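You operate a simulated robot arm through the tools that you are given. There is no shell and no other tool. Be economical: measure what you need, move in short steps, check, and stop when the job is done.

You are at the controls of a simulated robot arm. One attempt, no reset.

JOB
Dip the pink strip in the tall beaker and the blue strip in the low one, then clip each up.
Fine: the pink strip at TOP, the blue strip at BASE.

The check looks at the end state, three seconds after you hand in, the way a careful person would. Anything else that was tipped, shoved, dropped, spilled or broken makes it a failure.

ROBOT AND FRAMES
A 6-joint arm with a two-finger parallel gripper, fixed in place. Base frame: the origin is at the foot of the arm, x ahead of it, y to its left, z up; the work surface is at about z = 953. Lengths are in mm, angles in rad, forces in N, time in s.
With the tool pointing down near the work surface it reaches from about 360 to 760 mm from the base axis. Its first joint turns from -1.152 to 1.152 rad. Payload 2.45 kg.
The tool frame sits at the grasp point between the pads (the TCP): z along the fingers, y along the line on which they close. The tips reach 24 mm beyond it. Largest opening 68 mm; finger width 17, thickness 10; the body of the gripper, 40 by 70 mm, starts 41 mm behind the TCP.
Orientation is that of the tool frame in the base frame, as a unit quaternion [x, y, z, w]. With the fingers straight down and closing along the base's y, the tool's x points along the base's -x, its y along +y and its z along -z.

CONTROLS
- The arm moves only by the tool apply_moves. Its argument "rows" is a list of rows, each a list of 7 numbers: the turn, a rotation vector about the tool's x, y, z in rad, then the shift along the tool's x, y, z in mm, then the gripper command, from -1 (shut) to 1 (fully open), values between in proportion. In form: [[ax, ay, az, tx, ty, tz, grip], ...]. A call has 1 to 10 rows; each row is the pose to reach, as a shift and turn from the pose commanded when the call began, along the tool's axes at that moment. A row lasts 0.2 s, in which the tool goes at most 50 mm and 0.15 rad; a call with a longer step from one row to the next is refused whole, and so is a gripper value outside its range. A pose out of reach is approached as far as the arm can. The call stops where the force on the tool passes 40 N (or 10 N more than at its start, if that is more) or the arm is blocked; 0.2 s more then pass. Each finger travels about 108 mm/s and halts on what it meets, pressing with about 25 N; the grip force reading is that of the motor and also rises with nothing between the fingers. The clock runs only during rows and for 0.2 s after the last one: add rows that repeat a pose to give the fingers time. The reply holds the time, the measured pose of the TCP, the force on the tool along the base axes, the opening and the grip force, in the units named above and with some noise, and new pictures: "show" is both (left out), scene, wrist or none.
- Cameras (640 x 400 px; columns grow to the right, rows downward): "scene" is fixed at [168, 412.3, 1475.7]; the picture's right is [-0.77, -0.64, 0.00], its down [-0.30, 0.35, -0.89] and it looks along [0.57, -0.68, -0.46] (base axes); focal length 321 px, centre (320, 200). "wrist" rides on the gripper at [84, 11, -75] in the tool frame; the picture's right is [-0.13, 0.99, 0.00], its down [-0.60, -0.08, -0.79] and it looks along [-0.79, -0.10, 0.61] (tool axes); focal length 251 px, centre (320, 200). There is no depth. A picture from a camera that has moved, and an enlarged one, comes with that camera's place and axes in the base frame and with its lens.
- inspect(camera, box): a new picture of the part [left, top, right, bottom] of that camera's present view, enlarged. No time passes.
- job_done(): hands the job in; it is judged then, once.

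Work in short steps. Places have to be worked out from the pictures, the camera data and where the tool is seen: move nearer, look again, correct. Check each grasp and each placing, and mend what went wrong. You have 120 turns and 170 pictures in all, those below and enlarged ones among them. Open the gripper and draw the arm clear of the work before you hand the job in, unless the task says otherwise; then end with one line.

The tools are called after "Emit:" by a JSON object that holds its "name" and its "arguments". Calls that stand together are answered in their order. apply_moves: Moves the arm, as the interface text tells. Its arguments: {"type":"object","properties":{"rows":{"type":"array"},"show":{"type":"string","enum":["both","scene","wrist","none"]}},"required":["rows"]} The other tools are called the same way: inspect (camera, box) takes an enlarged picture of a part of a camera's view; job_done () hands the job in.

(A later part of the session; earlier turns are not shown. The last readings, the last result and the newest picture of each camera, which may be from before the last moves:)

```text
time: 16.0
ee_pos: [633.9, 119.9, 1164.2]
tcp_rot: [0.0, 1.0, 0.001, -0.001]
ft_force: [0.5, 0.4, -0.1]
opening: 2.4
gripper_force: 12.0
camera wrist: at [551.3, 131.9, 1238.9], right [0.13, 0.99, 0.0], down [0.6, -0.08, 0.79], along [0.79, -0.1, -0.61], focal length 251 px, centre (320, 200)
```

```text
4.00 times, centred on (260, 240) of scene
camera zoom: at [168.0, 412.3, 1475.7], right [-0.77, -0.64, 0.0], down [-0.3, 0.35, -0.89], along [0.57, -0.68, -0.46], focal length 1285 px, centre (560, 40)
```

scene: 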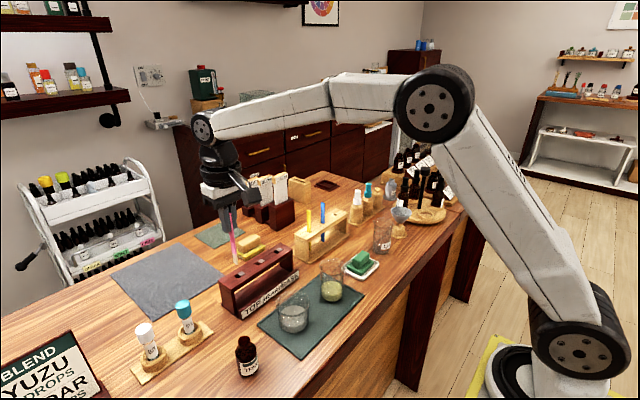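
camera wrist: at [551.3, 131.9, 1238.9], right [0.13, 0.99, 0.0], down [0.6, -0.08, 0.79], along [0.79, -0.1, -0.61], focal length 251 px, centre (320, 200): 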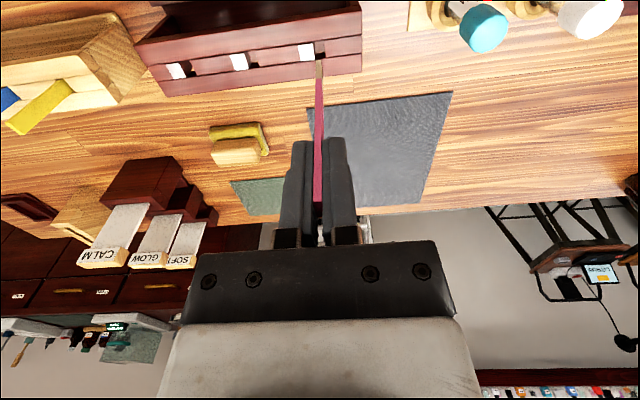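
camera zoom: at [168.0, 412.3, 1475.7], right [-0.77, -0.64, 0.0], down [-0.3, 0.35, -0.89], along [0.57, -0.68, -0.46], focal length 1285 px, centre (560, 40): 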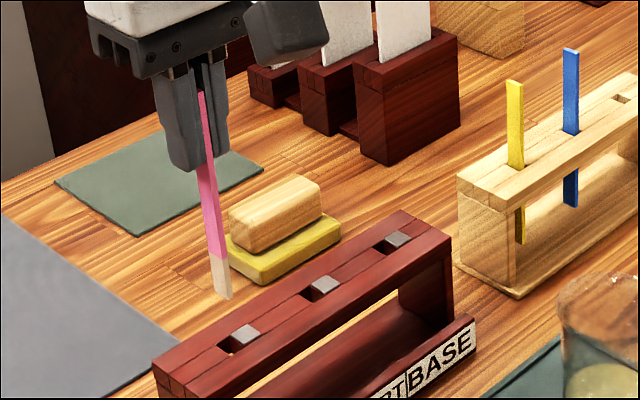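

The strip's y matches the slot centre, where the hole is about 8 mm by 13 mm. I'll lower until the tip is just above the slot and compare directly.

Emit:
{"name": "apply_moves", "arguments": {"rows": [[0, 0, 0, 0, 0, 14, -1], [0, 0, 0, 0, 0, 26, -1], [0, 0, 0, 0, 0, 26, -1]], "show": "none"}}

Emit:
{"name": "inspect", "arguments": {"camera": "wrist", "box": [270, 30, 370, 100]}}

Emit:
{"name": "inspect", "arguments": {"camera": "scene", "box": [215, 225, 285, 295]}}

```text
time: 16.8
ee_pos: [635.7, 117.8, 1137.6]
tcp_rot: [0.001, 1.0, 0.001, 0.0]
ft_force: [1.0, -0.1, 1.4]
opening: 2.7
gripper_force: 12.2
```

```text
5.71 times, centred on (320, 65) of wrist
camera zoom: at [551.7, 130.2, 1212.8], right [0.13, 0.99, 0.0], down [0.6, -0.08, 0.79], along [0.79, -0.1, -0.61], focal length 1437 px, centre (320, 971)
```

zoom: 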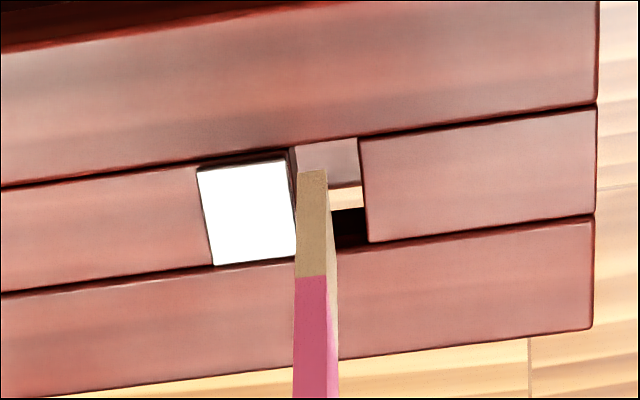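

```text
5.71 times, centred on (250, 260) of scene
camera zoom: at [168.0, 412.3, 1475.7], right [-0.77, -0.64, 0.0], down [-0.3, 0.35, -0.89], along [0.57, -0.68, -0.46], focal length 1836 px, centre (720, -143)
```

zoom: 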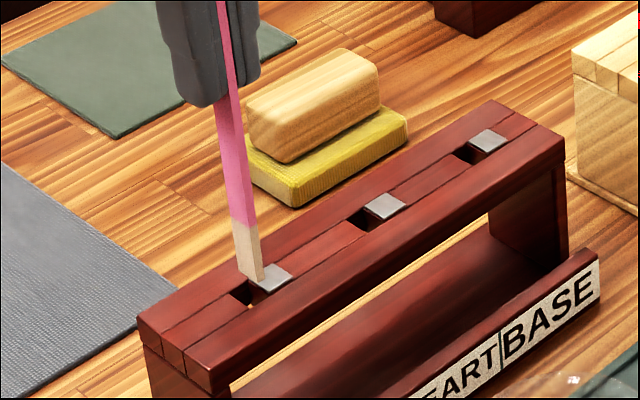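

The tip is over the slot but about 2 mm too close to the pale block, and x looks centred. I'll shift y +2.3 and lower slowly, watching force.

Emit:
{"name": "apply_moves", "arguments": {"rows": [[0, 0, 0, 0, 2.3, 0, -1], [0, 0, 0, 0, 2.3, 0, -1]], "show": "none"}}

Emit:
{"name": "inspect", "arguments": {"camera": "wrist", "box": [290, 35, 350, 80]}}

Emit:
{"name": "inspect", "arguments": {"camera": "scene", "box": [230, 255, 270, 285]}}

```text
time: 17.4
ee_pos: [635.2, 121.4, 1137.8]
tcp_rot: [-0.001, 1.0, 0.001, -0.001]
ft_force: [-0.8, -1.1, -0.3]
opening: 2.7
gripper_force: 11.8
```

```text
8.89 times, centred on (320, 58) of wrist
camera zoom: at [552.0, 132.9, 1213.2], right [0.13, 0.99, 0.0], down [0.6, -0.08, 0.79], along [0.79, -0.1, -0.61], focal length 2235 px, centre (320, 1467)
```

zoom: 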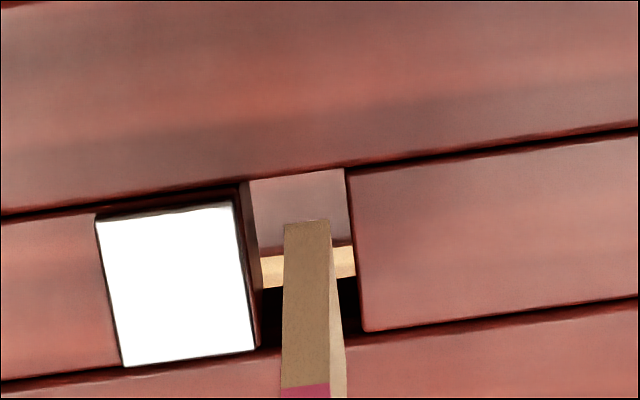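

```text
13.33 times, centred on (250, 270) of scene
camera zoom: at [168.0, 412.3, 1475.7], right [-0.77, -0.64, 0.0], down [-0.3, 0.35, -0.89], along [0.57, -0.68, -0.46], focal length 4284 px, centre (1253, -733)
```

zoom: 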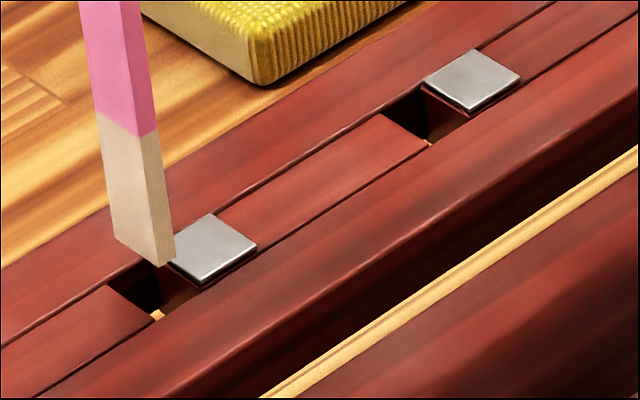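

The tip now sits inside the hole outline in both views. I'll lower 12 mm slowly.

Emit:
{"name": "apply_moves", "arguments": {"rows": [[0, 0, 0, 0, -0.5, 3, -1], [0, 0, 0, 0, -0.5, 6, -1], [0, 0, 0, 0, -0.5, 9, -1], [0, 0, 0, 0, -0.5, 12, -1], [0, 0, 0, 0, -0.5, 12, -1]], "show": "none"}}

Emit:
{"name": "inspect", "arguments": {"camera": "wrist", "box": [290, 35, 350, 80]}}

Emit:
{"name": "inspect", "arguments": {"camera": "scene", "box": [230, 255, 270, 285]}}

```text
time: 18.6
ee_pos: [636.5, 120.5, 1125.3]
tcp_rot: [0.001, 1.0, 0.001, -0.001]
ft_force: [-0.2, 0.5, 0.7]
opening: 2.6
gripper_force: 12.5
```

```text
8.89 times, centred on (320, 58) of wrist
camera zoom: at [552.5, 131.9, 1200.8], right [0.13, 0.99, 0.0], down [0.61, -0.08, 0.79], along [0.79, -0.1, -0.61], focal length 2235 px, centre (320, 1467)
```

zoom: 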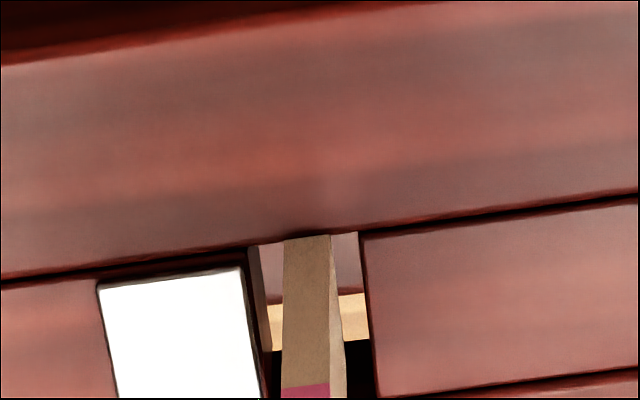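

```text
13.33 times, centred on (250, 270) of scene
camera zoom: at [168.0, 412.3, 1475.7], right [-0.77, -0.64, 0.0], down [-0.3, 0.35, -0.89], along [0.57, -0.68, -0.46], focal length 4284 px, centre (1253, -733)
```

zoom: 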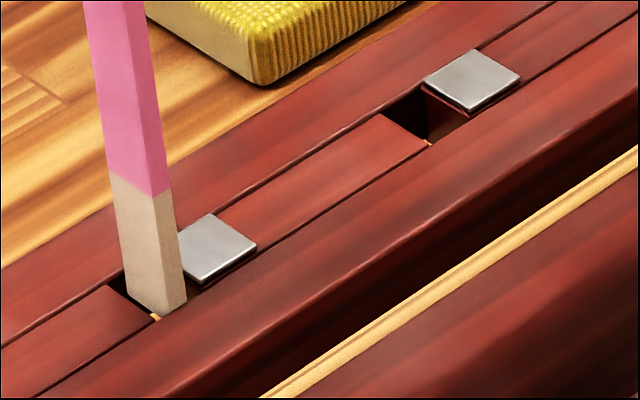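

It's entering the slot with no contact force, though a touch close to the near edge. I'll shift x +0.7 and continue down.

Emit:
{"name": "apply_moves", "arguments": {"rows": [[0, 0, 0, -0.8, 0, 2, -1], [0, 0, 0, -0.8, 0, 10, -1], [0, 0, 0, -0.8, 0, 18, -1], [0, 0, 0, -0.8, 0, 26, -1], [0, 0, 0, -0.8, 0, 34, -1], [0, 0, 0, -0.8, 0, 40, -1], [0, 0, 0, -0.8, 0, 46, -1], [0, 0, 0, -0.8, 0, 46, -1]]}}

Emit:
{"name": "inspect", "arguments": {"camera": "scene", "box": [215, 225, 305, 315]}}

Emit:
{"name": "inspect", "arguments": {"camera": "wrist", "box": [260, 40, 380, 130]}}

```text
time: 20.4
ee_pos: [637.2, 120.4, 1080.0]
tcp_rot: [0.0, 1.0, 0.001, -0.001]
ft_force: [0.1, 0.4, -0.7]
opening: 2.7
gripper_force: 12.0
camera wrist: at [553.1, 131.8, 1155.4], right [0.13, 0.99, 0.0], down [0.6, -0.08, 0.79], along [0.79, -0.1, -0.61], focal length 251 px, centre (320, 200)
```

scene: 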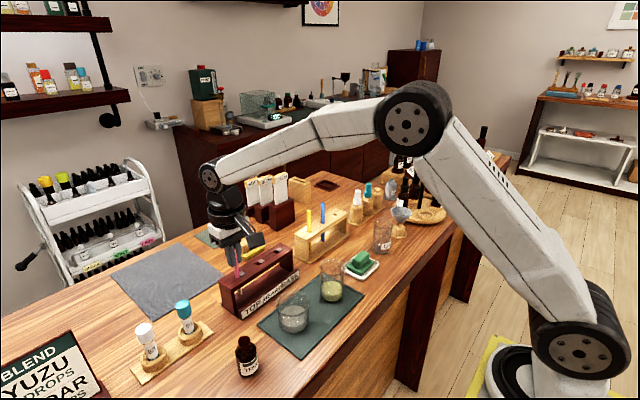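
wrist: 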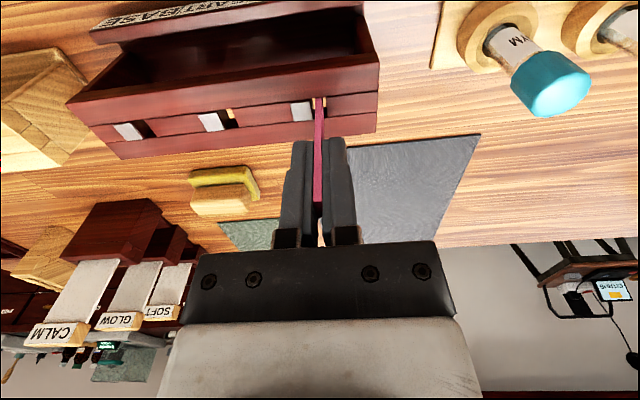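

```text
4.44 times, centred on (260, 270) of scene
camera zoom: at [168.0, 412.3, 1475.7], right [-0.77, -0.64, 0.0], down [-0.3, 0.35, -0.89], along [0.57, -0.68, -0.46], focal length 1428 px, centre (587, -111)
```

zoom: 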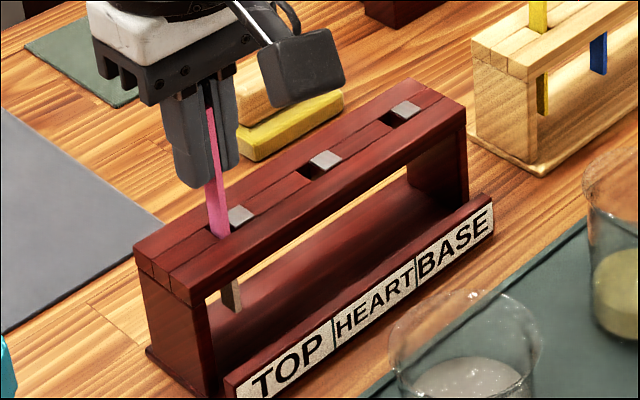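

```text
4.44 times, centred on (320, 85) of wrist
camera zoom: at [553.1, 131.8, 1155.4], right [0.13, 0.99, 0.0], down [0.6, -0.08, 0.79], along [0.79, -0.1, -0.61], focal length 1118 px, centre (320, 711)
```

zoom: 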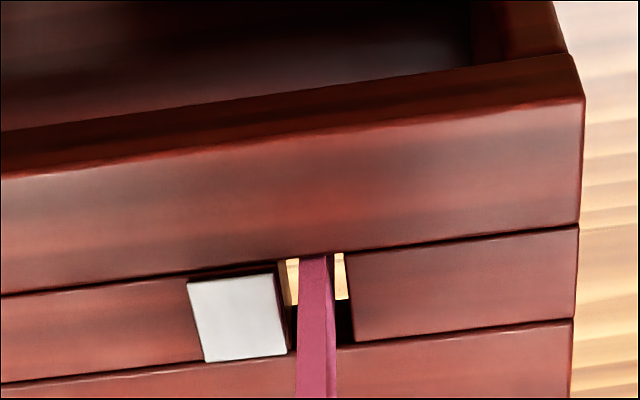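

The strip is threaded in with its end about 12 mm above the rack's base. I'll lower in small steps to find the seat.

Emit:
{"name": "apply_moves", "arguments": {"rows": [[0, 0, 0, 0, 0, 3, -1], [0, 0, 0, 0, 0, 6, -1], [0, 0, 0, 0, 0, 8, -1], [0, 0, 0, 0, 0, 8, -1]], "show": "none"}}

Emit:
{"name": "inspect", "arguments": {"camera": "scene", "box": [225, 245, 285, 305]}}

```text
time: 21.4
ee_pos: [636.3, 119.1, 1071.7]
tcp_rot: [0.0, 1.0, 0.001, -0.001]
ft_force: [-0.5, 0.1, -0.2]
opening: 2.6
gripper_force: 11.8
```

```text
6.67 times, centred on (255, 275) of scene
camera zoom: at [168.0, 412.3, 1475.7], right [-0.77, -0.64, 0.0], down [-0.3, 0.35, -0.89], along [0.57, -0.68, -0.46], focal length 2142 px, centre (753, -300)
```

zoom: 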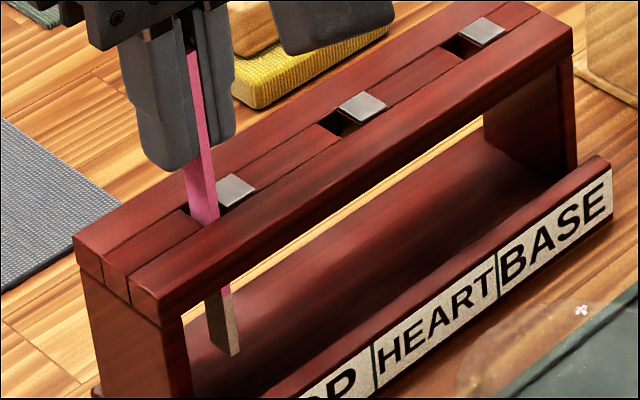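

Emit:
{"name": "apply_moves", "arguments": {"rows": [[0, 0, 0, 0, 0, 1.5, -1], [0, 0, 0, 0, 0, 3, -1], [0, 0, 0, 0, 0, 4, -1], [0, 0, 0, 0, 0, 4, -1]], "show": "none"}}

Emit:
{"name": "inspect", "arguments": {"camera": "scene", "box": [225, 245, 285, 305]}}

Emit:
{"name": "inspect", "arguments": {"camera": "wrist", "box": [280, 70, 360, 130]}}

```text
time: 22.4
ee_pos: [637.4, 121.1, 1067.2]
tcp_rot: [0.001, 1.0, 0.0, 0.001]
ft_force: [3.9, -4.6, 1.9]
opening: 2.9
gripper_force: 12.4
```

```text
6.67 times, centred on (255, 275) of scene
camera zoom: at [168.1, 412.1, 1475.7], right [-0.77, -0.64, 0.0], down [-0.3, 0.35, -0.89], along [0.57, -0.68, -0.46], focal length 2142 px, centre (753, -300)
```

zoom: 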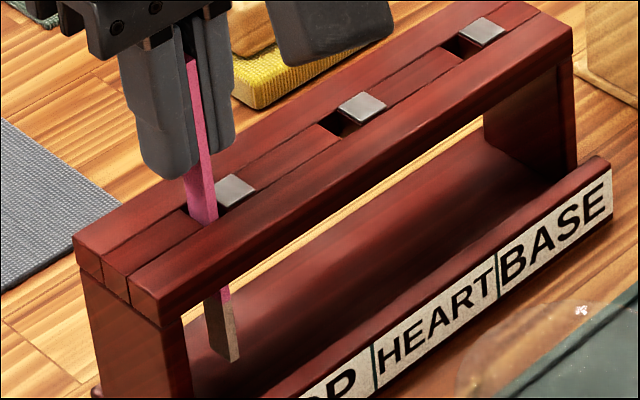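

```text
6.67 times, centred on (320, 100) of wrist
camera zoom: at [553.5, 131.8, 1143.4], right [0.13, 0.99, 0.0], down [0.6, -0.08, 0.79], along [0.79, -0.1, -0.61], focal length 1676 px, centre (320, 867)
```

zoom: 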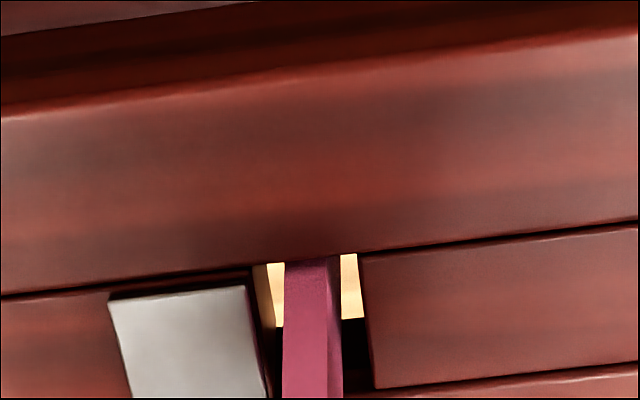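

There is light contact, so the strip end is on the rack base at the same height as in its holder. I'll open the fingers and look.

Emit:
{"name": "apply_moves", "arguments": {"rows": [[0, 0, 0, 0, 0, 0, -0.8], [0, 0, 0, 0, 0, 0, -0.5], [0, 0, 0, 0, 0, 0, -0.2], [0, 0, 0, 0, 0, 0, 0], [0, 0, 0, 0, 0, 0, 0]]}}

Emit:
{"name": "inspect", "arguments": {"camera": "scene", "box": [225, 235, 285, 305]}}

Emit:
{"name": "inspect", "arguments": {"camera": "wrist", "box": [260, 70, 380, 220]}}

```text
time: 23.6
ee_pos: [637.2, 120.6, 1067.7]
tcp_rot: [0.001, 1.0, 0.001, 0.0]
ft_force: [0.0, -0.2, -0.1]
opening: 33.9
gripper_force: 0.1
camera wrist: at [553.1, 132.3, 1143.4], right [0.13, 0.99, 0.0], down [0.6, -0.08, 0.79], along [0.79, -0.1, -0.61], focal length 251 px, centre (320, 200)
```

scene: 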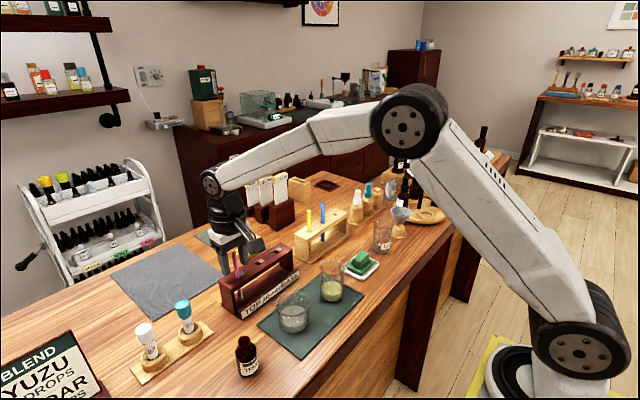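
wrist: 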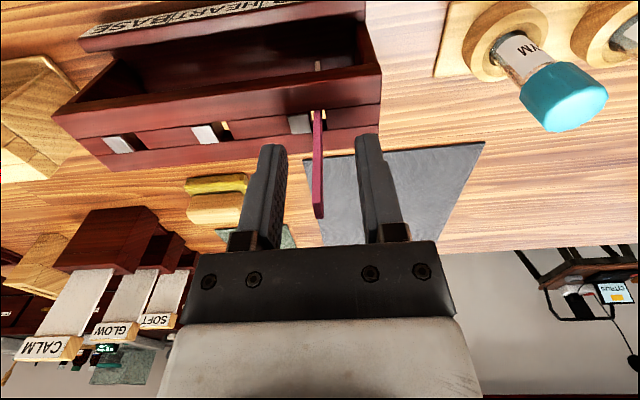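

```text
5.71 times, centred on (255, 270) of scene
camera zoom: at [168.0, 412.3, 1475.7], right [-0.77, -0.64, 0.0], down [-0.3, 0.35, -0.89], along [0.57, -0.68, -0.46], focal length 1836 px, centre (691, -200)
```

zoom: 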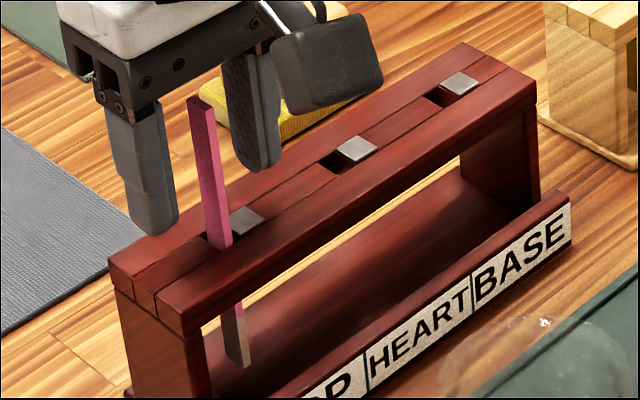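

```text
2.67 times, centred on (320, 145) of wrist
camera zoom: at [553.1, 132.3, 1143.4], right [0.13, 0.99, 0.0], down [0.6, -0.08, 0.79], along [0.79, -0.1, -0.61], focal length 670 px, centre (320, 347)
```

zoom: 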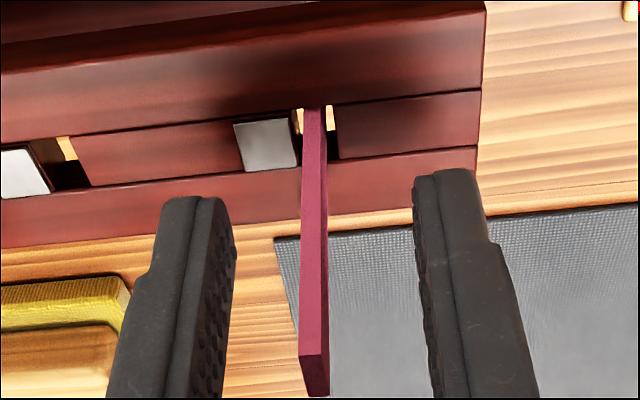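

Pink stands upright in TOP. I'll retract straight up and move across above the blue strip.

Emit:
{"name": "apply_moves", "arguments": {"rows": [[0, 0, 0, 0, 0, -25, 0], [0, 0, 0, 0, 0, -60, 0], [0, 0, 0, 0, 0, -100, 0], [0, 0, 0, 0, -40, -110, 0], [0, 0, 0, 0, -85, -110, 0.1], [0, 0, 0, 0, -130, -110, 0.18], [0, 0, 0, 0, -175, -110, 0.18], [0, 0, 0, 0, -220, -110, 0.18], [0, 0, 0, 0, -265, -100, 0.18], [0, 0, 0, -1, -280, -70, 0.18]]}}

Emit:
{"name": "inspect", "arguments": {"camera": "wrist", "box": [240, 60, 400, 200]}}

Emit:
{"name": "inspect", "arguments": {"camera": "scene", "box": [210, 190, 360, 310]}}

```text
time: 25.8
ee_pos: [636.9, -159.7, 1134.9]
tcp_rot: [0.0, 1.0, 0.002, -0.001]
ft_force: [0.5, 0.0, -0.3]
opening: 40.0
gripper_force: 0.0
camera wrist: at [553.4, -148.3, 1210.6], right [0.13, 0.99, 0.0], down [0.6, -0.08, 0.79], along [0.79, -0.1, -0.61], focal length 251 px, centre (320, 200)
```

scene: 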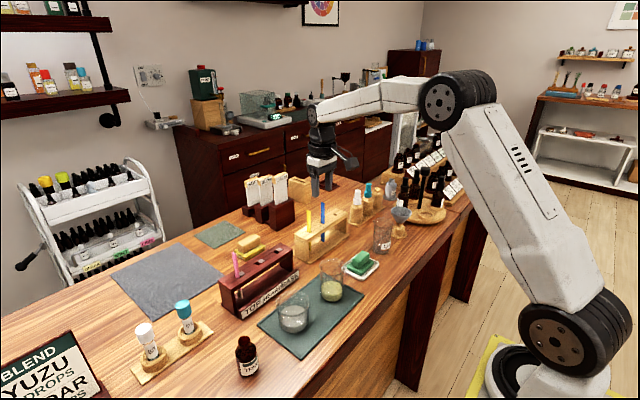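
wrist: 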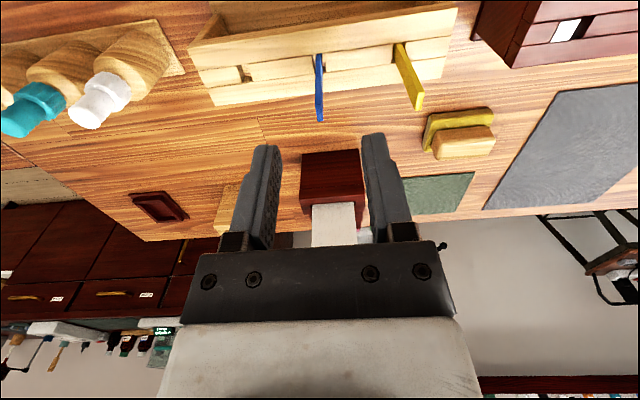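

```text
2.86 times, centred on (320, 130) of wrist
camera zoom: at [553.4, -148.3, 1210.6], right [0.13, 0.99, 0.0], down [0.6, -0.08, 0.79], along [0.79, -0.1, -0.61], focal length 718 px, centre (320, 400)
```

zoom: 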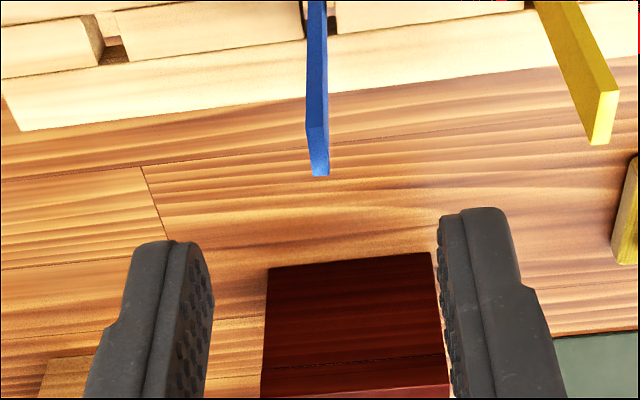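

```text
3.33 times, centred on (285, 250) of scene
camera zoom: at [168.0, 412.2, 1475.7], right [-0.77, -0.64, 0.0], down [-0.3, 0.35, -0.89], along [0.57, -0.68, -0.46], focal length 1071 px, centre (437, 33)
```

zoom: 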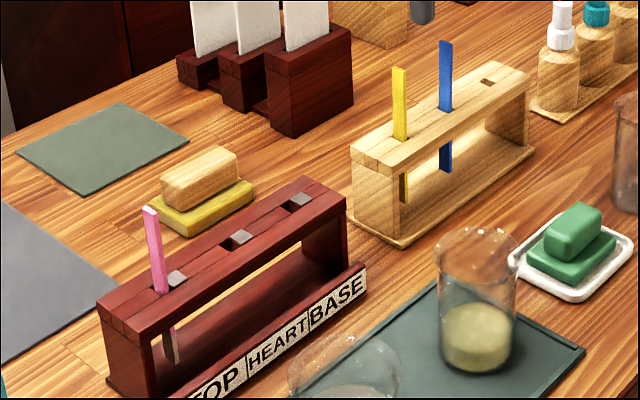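

Pink is stable and blue is centred between the fingers. Descending to TCP z≈1068.

Emit:
{"name": "apply_moves", "arguments": {"rows": [[0, 0, 0, -1, 0, 25, 0.18], [0, 0, 0, -1, 0, 50, 0.18], [0, 0, 0, -1, 0, 67, 0.18], [0, 0, 0, -1, 0, 67, 0.18]], "show": "none"}}

Emit:
{"name": "inspect", "arguments": {"camera": "wrist", "box": [240, 60, 400, 220]}}

```text
time: 26.8
ee_pos: [638.2, -158.9, 1068.7]
tcp_rot: [0.0, 1.0, 0.0, -0.001]
ft_force: [0.7, -0.8, -0.3]
opening: 39.9
gripper_force: 0.1
```

```text
2.50 times, centred on (320, 140) of wrist
camera zoom: at [554.7, -147.9, 1144.7], right [0.13, 0.99, 0.0], down [0.6, -0.08, 0.79], along [0.79, -0.1, -0.61], focal length 629 px, centre (320, 350)
```

zoom: 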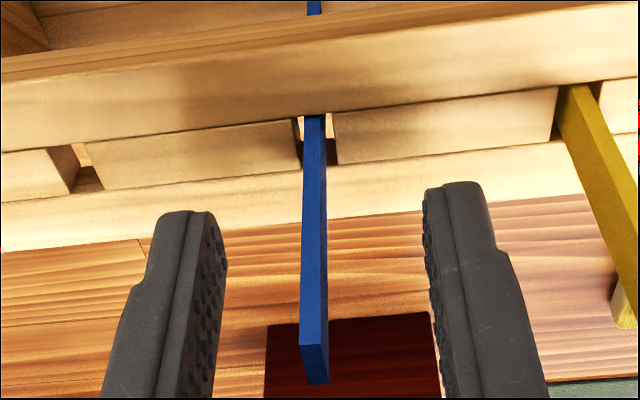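

The strip is about 1 mm to the -y side. I'll shift by that and close.

Emit:
{"name": "apply_moves", "arguments": {"rows": [[0, 0, 0, 0, -1.2, 0, 0.18], [0, 0, 0, 0, -1.2, 0, -0.3], [0, 0, 0, 0, -1.2, 0, -0.7], [0, 0, 0, 0, -1.2, 0, -1], [0, 0, 0, 0, -1.2, 0, -1], [0, 0, 0, 0, -1.2, 0, -1]], "show": "none"}}

```text
time: 28.2
ee_pos: [639.0, -161.4, 1069.3]
tcp_rot: [0.0, 1.0, 0.0, 0.0]
ft_force: [-0.8, 0.0, -0.4]
opening: 2.4
gripper_force: 12.3
```

Gripped. Lifting 135 mm, then I'll carry it to the low beaker at about (503,94).

Emit:
{"name": "apply_moves", "arguments": {"rows": [[0, 0, 0, 0, 0, -20, -1], [0, 0, 0, 0, 0, -55, -1], [0, 0, 0, 0, 0, -95, -1], [0, 0, 0, 0, 0, -135, -1], [0, 0, 0, 45, 0, -135, -1], [0, 0, 0, 90, 0, -135, -1], [0, 0, 0, 125, 30, -135, -1], [0, 0, 0, 136, 75, -135, -1]]}}

Emit:
{"name": "apply_moves", "arguments": {"rows": [[0, 0, 0, 0, 45, 0, -1], [0, 0, 0, 0, 90, 0, -1], [0, 0, 0, 0, 135, 0, -1], [0, 0, 0, 0, 180, 0, -1], [0, 0, 0, 0, 180, 30, -1], [0, 0, 0, 0, 180, 60, -1], [0, 0, 0, 0, 180, 60, -1]]}}

Emit:
{"name": "inspect", "arguments": {"camera": "scene", "box": [250, 230, 350, 340]}}

Emit:
{"name": "inspect", "arguments": {"camera": "wrist", "box": [220, 0, 420, 130]}}

```text
time: 30.0
ee_pos: [500.1, -86.5, 1204.7]
tcp_rot: [0.001, 1.0, 0.001, 0.0]
ft_force: [1.1, 0.5, -0.6]
opening: 2.8
gripper_force: 12.1
camera wrist: at [416.7, -74.3, 1280.4], right [0.13, 0.99, 0.0], down [0.6, -0.08, 0.79], along [0.79, -0.1, -0.61], focal length 251 px, centre (320, 200)
```

scene: 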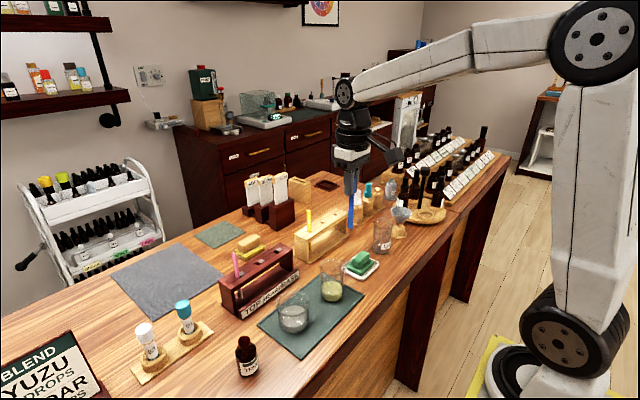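
wrist: 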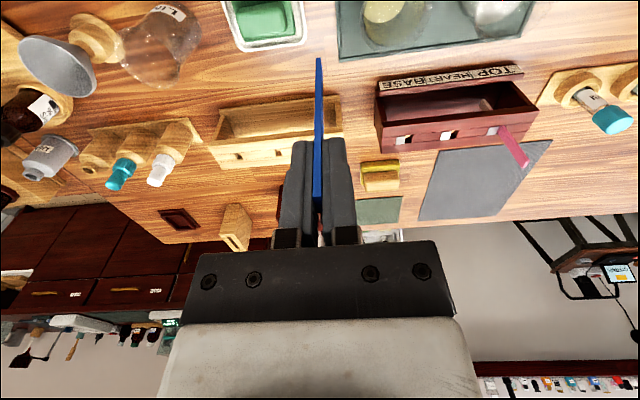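

```text
time: 31.6
ee_pos: [502.7, 93.5, 1146.2]
tcp_rot: [0.001, 1.0, 0.001, 0.0]
ft_force: [0.5, 0.2, 0.0]
opening: 2.5
gripper_force: 11.9
camera wrist: at [419.3, 105.1, 1221.8], right [0.13, 0.99, 0.0], down [0.6, -0.08, 0.79], along [0.79, -0.1, -0.61], focal length 251 px, centre (320, 200)
```

scene: 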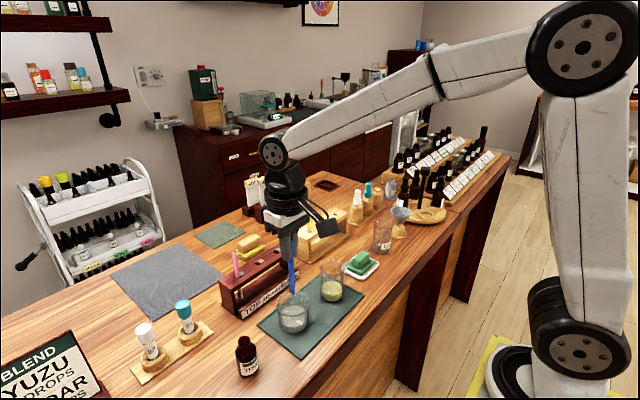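
wrist: 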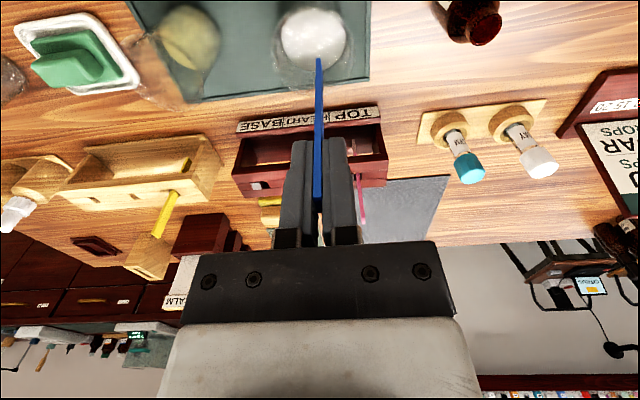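

```text
3.64 times, centred on (300, 285) of scene
camera zoom: at [168.0, 412.3, 1475.7], right [-0.77, -0.64, 0.0], down [-0.3, 0.35, -0.89], along [0.57, -0.68, -0.46], focal length 1168 px, centre (393, -109)
```

zoom: 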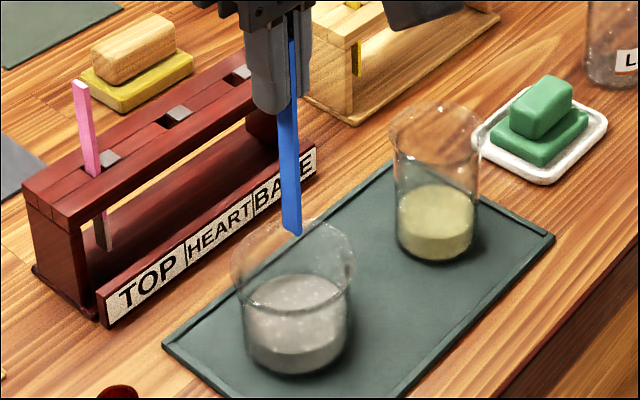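

```text
3.08 times, centred on (320, 65) of wrist
camera zoom: at [419.3, 105.1, 1221.8], right [0.13, 0.99, 0.0], down [0.6, -0.08, 0.79], along [0.79, -0.1, -0.61], focal length 774 px, centre (320, 615)
```

zoom: 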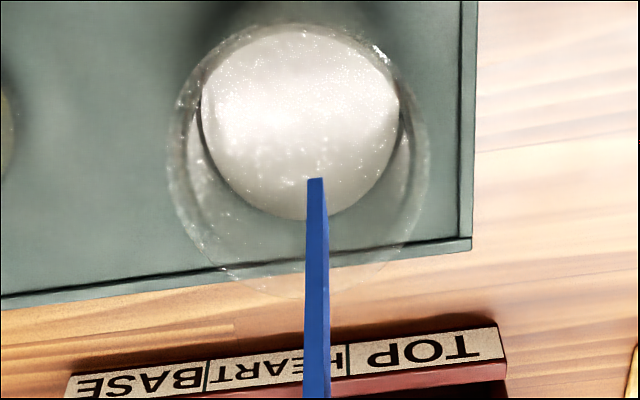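

Blue's tip is over the low beaker's opening. I'll lower in steps to the same depth (TCP ≈1069), first pausing inside the rim.

Emit:
{"name": "apply_moves", "arguments": {"rows": [[0, 0, 0, 0, -2, 20, -1], [0, 0, 0, 0, -2, 40, -1], [0, 0, 0, 0, -2, 55, -1], [0, 0, 0, 0, -2, 66, -1], [0, 0, 0, 0, -2, 76, -1], [0, 0, 0, 0, -2, 76, -1], [0, 0, 0, 0, -2, 76, -1]], "show": "none"}}

Emit:
{"name": "inspect", "arguments": {"camera": "scene", "box": [260, 260, 330, 345]}}

Emit:
{"name": "inspect", "arguments": {"camera": "wrist", "box": [220, 0, 420, 130]}}

```text
time: 33.2
ee_pos: [501.3, 93.1, 1069.8]
tcp_rot: [0.0, 1.0, 0.001, -0.001]
ft_force: [0.6, -0.6, -0.2]
opening: 2.7
gripper_force: 12.0
```

```text
4.71 times, centred on (295, 302) of scene
camera zoom: at [168.0, 412.3, 1475.7], right [-0.77, -0.64, 0.0], down [-0.3, 0.35, -0.89], along [0.57, -0.68, -0.46], focal length 1512 px, centre (438, -282)
```

zoom: 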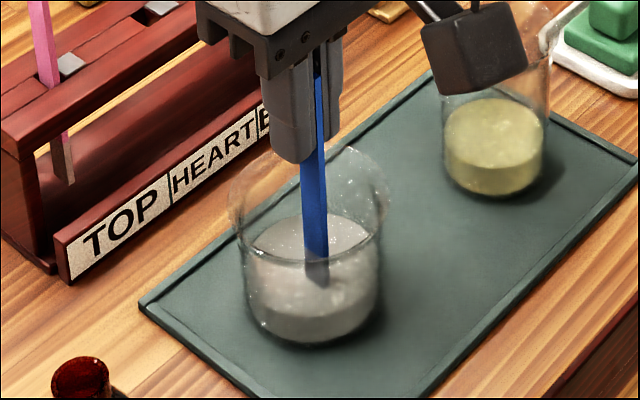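

```text
3.08 times, centred on (320, 65) of wrist
camera zoom: at [418.2, 104.5, 1145.4], right [0.13, 0.99, 0.0], down [0.6, -0.08, 0.79], along [0.79, -0.1, -0.61], focal length 774 px, centre (320, 615)
```

zoom: 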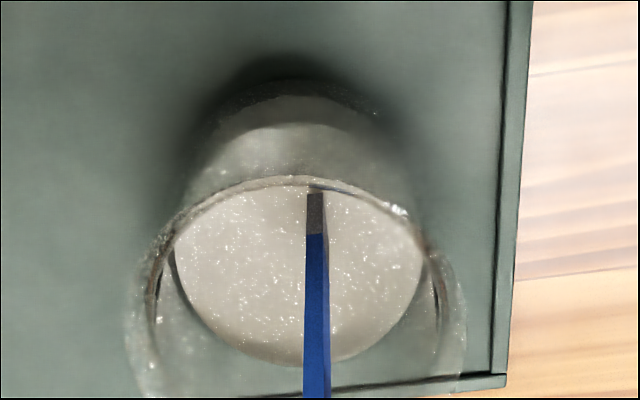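

The strip end is in the liquid and darkened. Lifting out and carrying toward the BASE slot at about (636,11).

Emit:
{"name": "apply_moves", "arguments": {"rows": [[0, 0, 0, 0, 0, 2, -1], [0, 0, 0, 0, 0, 2, -1], [0, 0, 0, 0, 0, -20, -1], [0, 0, 0, 0, 0, -55, -1], [0, 0, 0, 0, 0, -95, -1], [0, 0, 0, 0, 0, -132, -1], [0, 0, 0, 0, 0, -132, -1]]}}

Emit:
{"name": "inspect", "arguments": {"camera": "scene", "box": [220, 200, 350, 330]}}

```text
time: 34.8
ee_pos: [501.3, 95.2, 1202.5]
tcp_rot: [0.0, 1.0, 0.001, -0.002]
ft_force: [0.1, 0.0, -0.9]
opening: 2.7
gripper_force: 12.2
camera wrist: at [417.1, 106.7, 1278.3], right [0.13, 0.99, 0.0], down [0.6, -0.08, 0.79], along [0.79, -0.1, -0.61], focal length 251 px, centre (320, 200)
```

scene: 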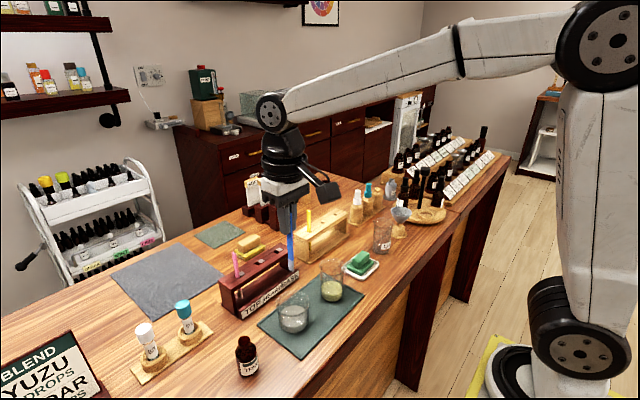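
wrist: 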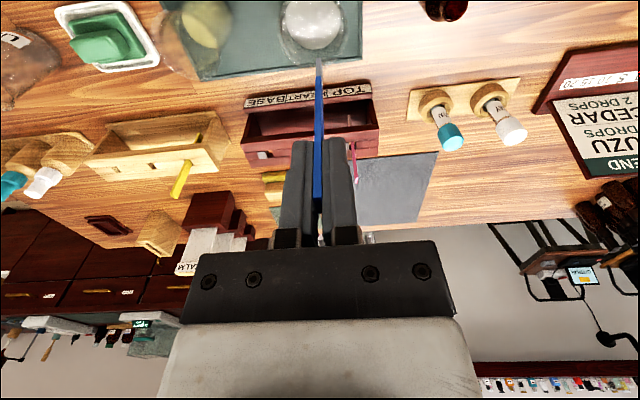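

```text
3.08 times, centred on (285, 265) of scene
camera zoom: at [168.0, 412.2, 1475.7], right [-0.77, -0.64, 0.0], down [-0.3, 0.35, -0.89], along [0.57, -0.68, -0.46], focal length 988 px, centre (428, 0)
```

zoom: 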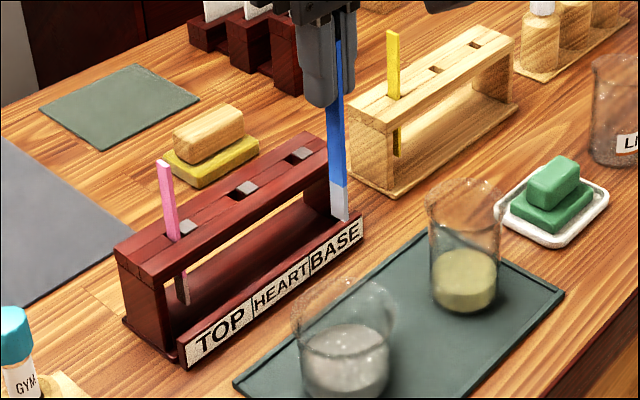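

Blue is wet at its end. Moving over the BASE slot at about (637,12).

Emit:
{"name": "apply_moves", "arguments": {"rows": [[0, 0, 0, -10, -40, 0, -1], [0, 0, 0, -40, -75, 0, -1], [0, 0, 0, -80, -83, 0, -1], [0, 0, 0, -120, -83, 0, -1], [0, 0, 0, -136, -83, 20, -1], [0, 0, 0, -136, -83, 50, -1], [0, 0, 0, -136, -83, 64, -1], [0, 0, 0, -136, -83, 64, -1]]}}

Emit:
{"name": "inspect", "arguments": {"camera": "wrist", "box": [290, 35, 350, 80]}}

Emit:
{"name": "inspect", "arguments": {"camera": "scene", "box": [265, 235, 305, 265]}}

```text
time: 36.6
ee_pos: [639.3, 9.8, 1138.0]
tcp_rot: [0.001, 1.0, 0.0, 0.0]
ft_force: [0.2, -0.9, -0.3]
opening: 2.5
gripper_force: 11.6
camera wrist: at [555.0, 21.7, 1212.6], right [0.13, 0.99, 0.0], down [0.6, -0.08, 0.79], along [0.79, -0.1, -0.61], focal length 251 px, centre (320, 200)
```

scene: 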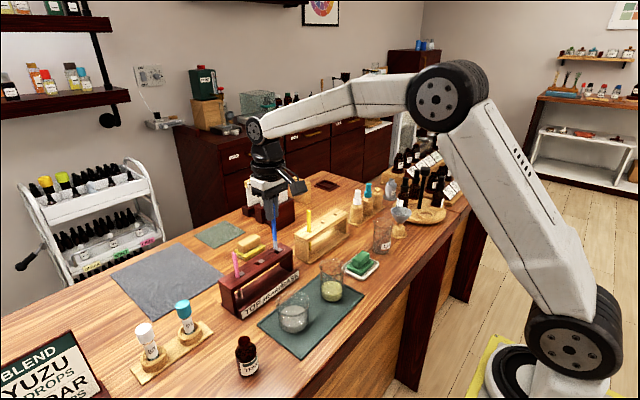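
wrist: 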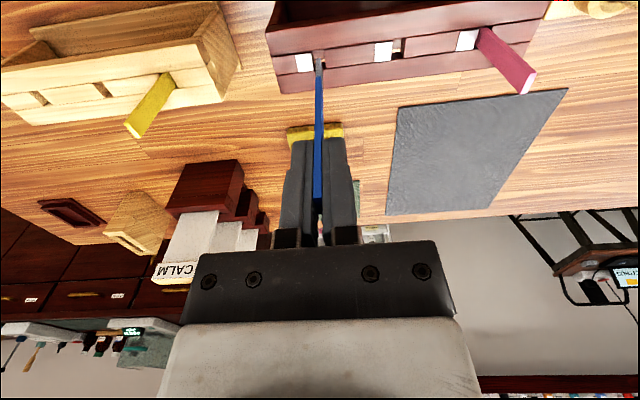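

```text
8.89 times, centred on (320, 58) of wrist
camera zoom: at [555.0, 21.7, 1212.6], right [0.13, 0.99, 0.0], down [0.6, -0.08, 0.79], along [0.79, -0.1, -0.61], focal length 2235 px, centre (320, 1467)
```

zoom: 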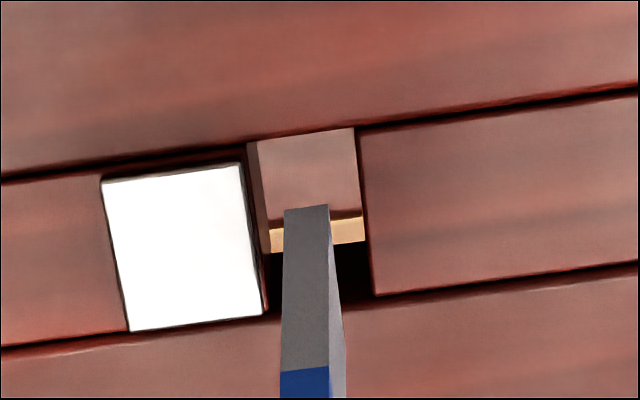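

```text
13.33 times, centred on (285, 250) of scene
camera zoom: at [168.0, 412.3, 1475.7], right [-0.77, -0.64, 0.0], down [-0.3, 0.35, -0.89], along [0.57, -0.68, -0.46], focal length 4284 px, centre (787, -467)
```

zoom: 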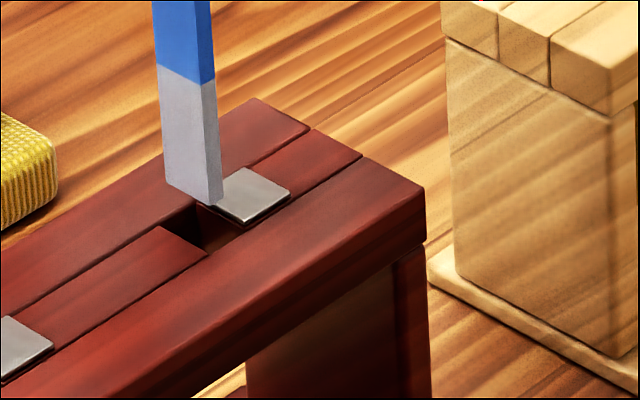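

Compared with pink's entry, blue is about 1.2 mm too far in +x, with y centred. I'll correct that and lower 12 mm slowly.

Emit:
{"name": "apply_moves", "arguments": {"rows": [[0, 0, 0, 1.3, 0, 0, -1], [0, 0, 0, 1.3, 0, 3, -1], [0, 0, 0, 1.3, 0, 6, -1], [0, 0, 0, 1.3, 0, 9, -1], [0, 0, 0, 1.3, 0, 12, -1], [0, 0, 0, 1.3, 0, 12, -1]], "show": "none"}}

Emit:
{"name": "inspect", "arguments": {"camera": "wrist", "box": [290, 35, 350, 80]}}

Emit:
{"name": "inspect", "arguments": {"camera": "scene", "box": [265, 235, 305, 265]}}

```text
time: 38.0
ee_pos: [638.2, 9.6, 1125.5]
tcp_rot: [0.001, 1.0, 0.001, 0.0]
ft_force: [-0.5, -0.4, -0.1]
opening: 2.5
gripper_force: 11.6
```

```text
8.89 times, centred on (320, 58) of wrist
camera zoom: at [553.7, 21.3, 1201.0], right [0.13, 0.99, 0.0], down [0.61, -0.08, 0.79], along [0.79, -0.1, -0.61], focal length 2235 px, centre (320, 1467)
```

zoom: 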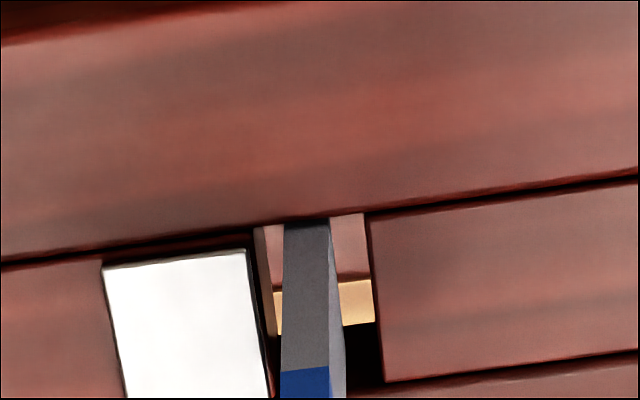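

```text
13.33 times, centred on (285, 250) of scene
camera zoom: at [168.0, 412.3, 1475.7], right [-0.77, -0.64, 0.0], down [-0.3, 0.35, -0.89], along [0.57, -0.68, -0.46], focal length 4284 px, centre (787, -467)
```

zoom: 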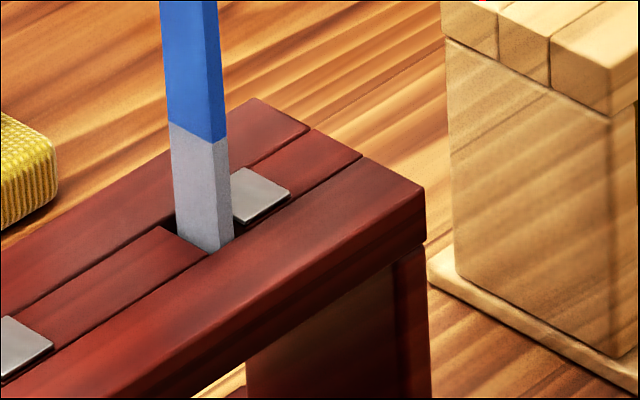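

It has entered the slot with no force. Continuing down to TCP ≈1069.

Emit:
{"name": "apply_moves", "arguments": {"rows": [[0, 0, 0, 0, 0.3, 9, -1], [0, 0, 0, 0, 0.3, 18, -1], [0, 0, 0, 0, 0.3, 27, -1], [0, 0, 0, 0, 0.3, 36, -1], [0, 0, 0, 0, 0.3, 44, -1], [0, 0, 0, 0, 0.3, 51, -1], [0, 0, 0, 0, 0.3, 54, -1], [0, 0, 0, 0, 0.3, 57, -1], [0, 0, 0, 0, 0.3, 57, -1]]}}

Emit:
{"name": "inspect", "arguments": {"camera": "scene", "box": [220, 230, 310, 315]}}

```text
time: 40.0
ee_pos: [639.0, 9.0, 1068.9]
tcp_rot: [-0.001, 1.0, 0.002, 0.001]
ft_force: [-5.0, 2.4, 11.0]
opening: 2.6
gripper_force: 11.9
camera wrist: at [554.2, 21.5, 1144.8], right [0.13, 0.99, 0.0], down [0.6, -0.08, 0.79], along [0.79, -0.1, -0.61], focal length 251 px, centre (320, 200)
```

scene: 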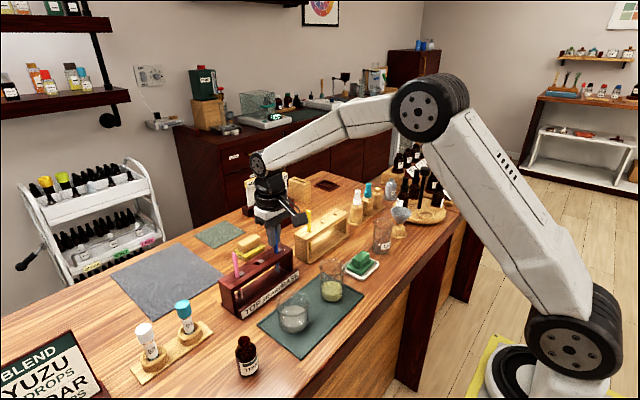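
wrist: 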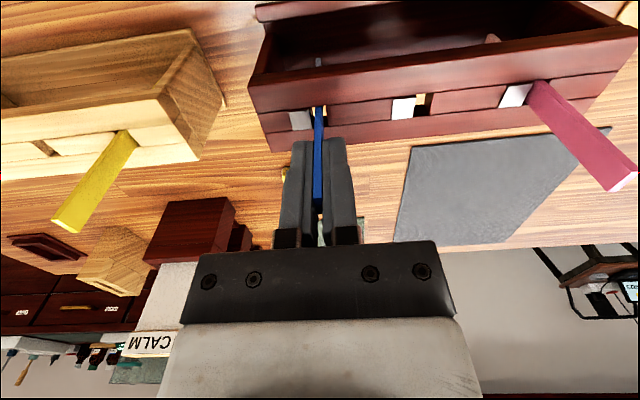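

```text
4.71 times, centred on (265, 272) of scene
camera zoom: at [167.6, 412.3, 1475.7], right [-0.77, -0.64, 0.0], down [-0.3, 0.35, -0.89], along [0.57, -0.68, -0.46], focal length 1512 px, centre (579, -141)
```

zoom: 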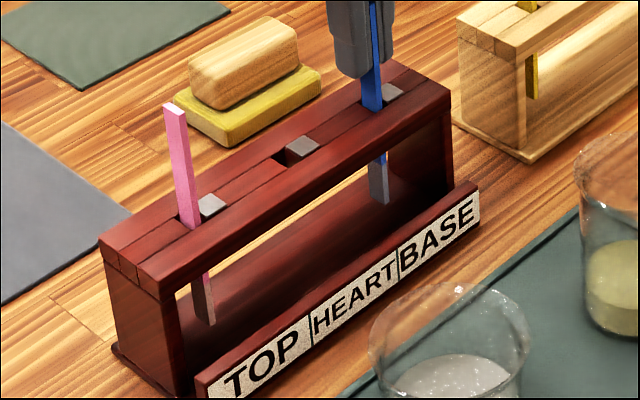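

It's seated on the base with light contact. I'll relieve 0.7 mm and release.

Emit:
{"name": "apply_moves", "arguments": {"rows": [[0, 0, 0, 0, 0, -0.7, -1], [0, 0, 0, 0, 0, -0.7, -0.8], [0, 0, 0, 0, 0, -0.7, -0.5], [0, 0, 0, 0, 0, -0.7, -0.2], [0, 0, 0, 0, 0, -0.7, 0], [0, 0, 0, 0, 0, -0.7, 0]], "show": "wrist"}}

Emit:
{"name": "inspect", "arguments": {"camera": "scene", "box": [220, 230, 310, 315]}}

```text
time: 41.4
ee_pos: [637.2, 9.4, 1069.3]
tcp_rot: [0.0, 1.0, 0.001, -0.001]
ft_force: [0.5, -0.4, -0.9]
opening: 34.1
gripper_force: 0.1
camera wrist: at [553.9, 21.3, 1144.9], right [0.13, 0.99, 0.0], down [0.6, -0.08, 0.79], along [0.79, -0.1, -0.61], focal length 251 px, centre (320, 200)
```

wrist: 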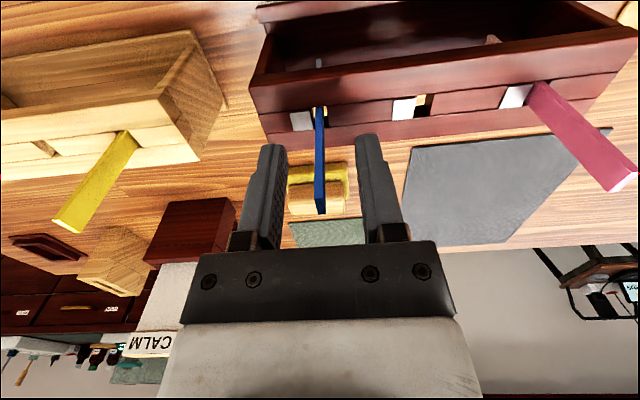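

```text
4.71 times, centred on (265, 272) of scene
camera zoom: at [168.0, 412.2, 1475.7], right [-0.77, -0.64, 0.0], down [-0.3, 0.35, -0.89], along [0.57, -0.68, -0.46], focal length 1512 px, centre (579, -141)
```

zoom: 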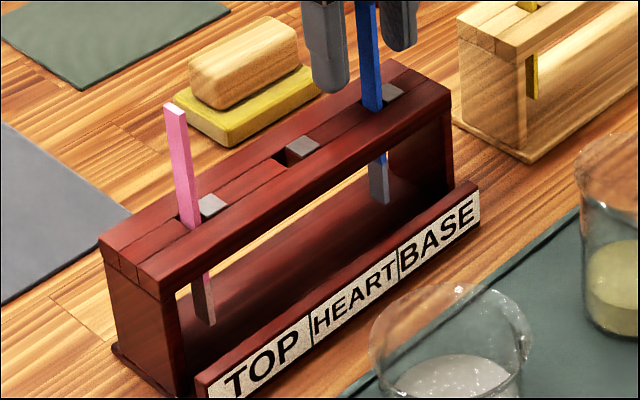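

Blue stands in BASE. I'll retract straight up, then draw back clear and make a final check.

Emit:
{"name": "apply_moves", "arguments": {"rows": [[0, 0, 0, 0, 0, -25, 0], [0, 0, 0, 0, 0, -60, 0], [0, 0, 0, 0, 0, -100, 0], [0, 0, 0, 0, 0, -140, 0], [0, 0, 0, 40, 0, -165, 0.5], [0, 0, 0, 85, 0, -185, 1], [0, 0, 0, 130, 0, -200, 1], [0, 0, 0, 175, 0, -210, 1], [0, 0, 0, 175, 0, -210, 1]]}}

Emit:
{"name": "inspect", "arguments": {"camera": "scene", "box": [200, 180, 400, 340]}}

Emit:
{"name": "inspect", "arguments": {"camera": "wrist", "box": [240, 60, 440, 200]}}

```text
time: 43.4
ee_pos: [460.3, 11.4, 1279.7]
tcp_rot: [0.001, 1.0, 0.001, -0.002]
ft_force: [0.1, -0.1, -0.5]
opening: 67.9
gripper_force: 0.0
camera wrist: at [376.7, 22.0, 1355.6], right [0.13, 0.99, 0.0], down [0.61, -0.08, 0.79], along [0.79, -0.1, -0.61], focal length 251 px, centre (320, 200)
```

scene: 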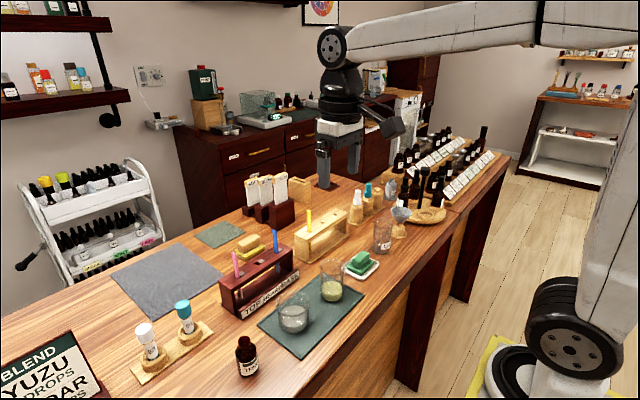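
wrist: 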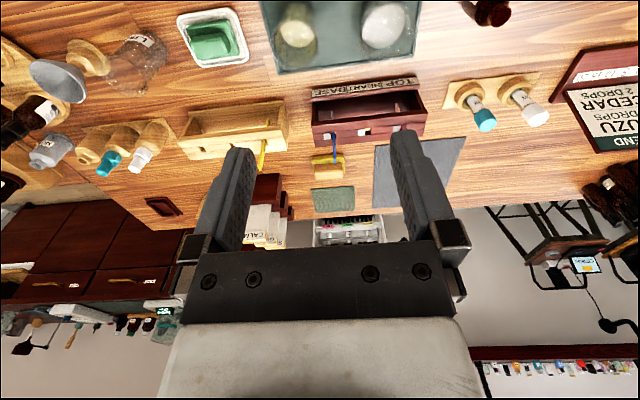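

```text
2.50 times, centred on (300, 260) of scene
camera zoom: at [167.9, 412.3, 1475.7], right [-0.77, -0.64, 0.0], down [-0.3, 0.35, -0.89], along [0.57, -0.68, -0.46], focal length 803 px, centre (370, 50)
```

zoom: 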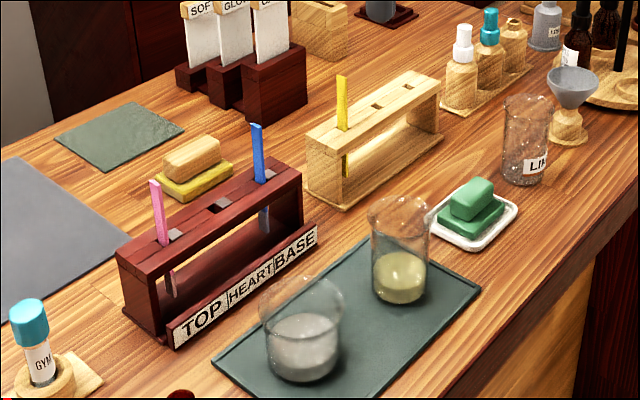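

```text
2.86 times, centred on (340, 130) of wrist
camera zoom: at [376.7, 22.0, 1355.6], right [0.13, 0.99, 0.0], down [0.61, -0.08, 0.79], along [0.79, -0.1, -0.61], focal length 718 px, centre (263, 400)
```

zoom: 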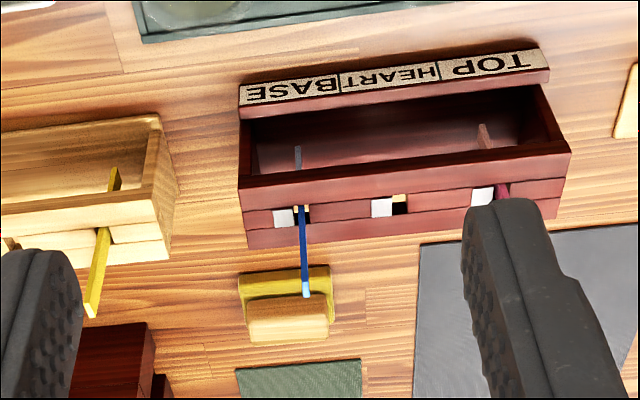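

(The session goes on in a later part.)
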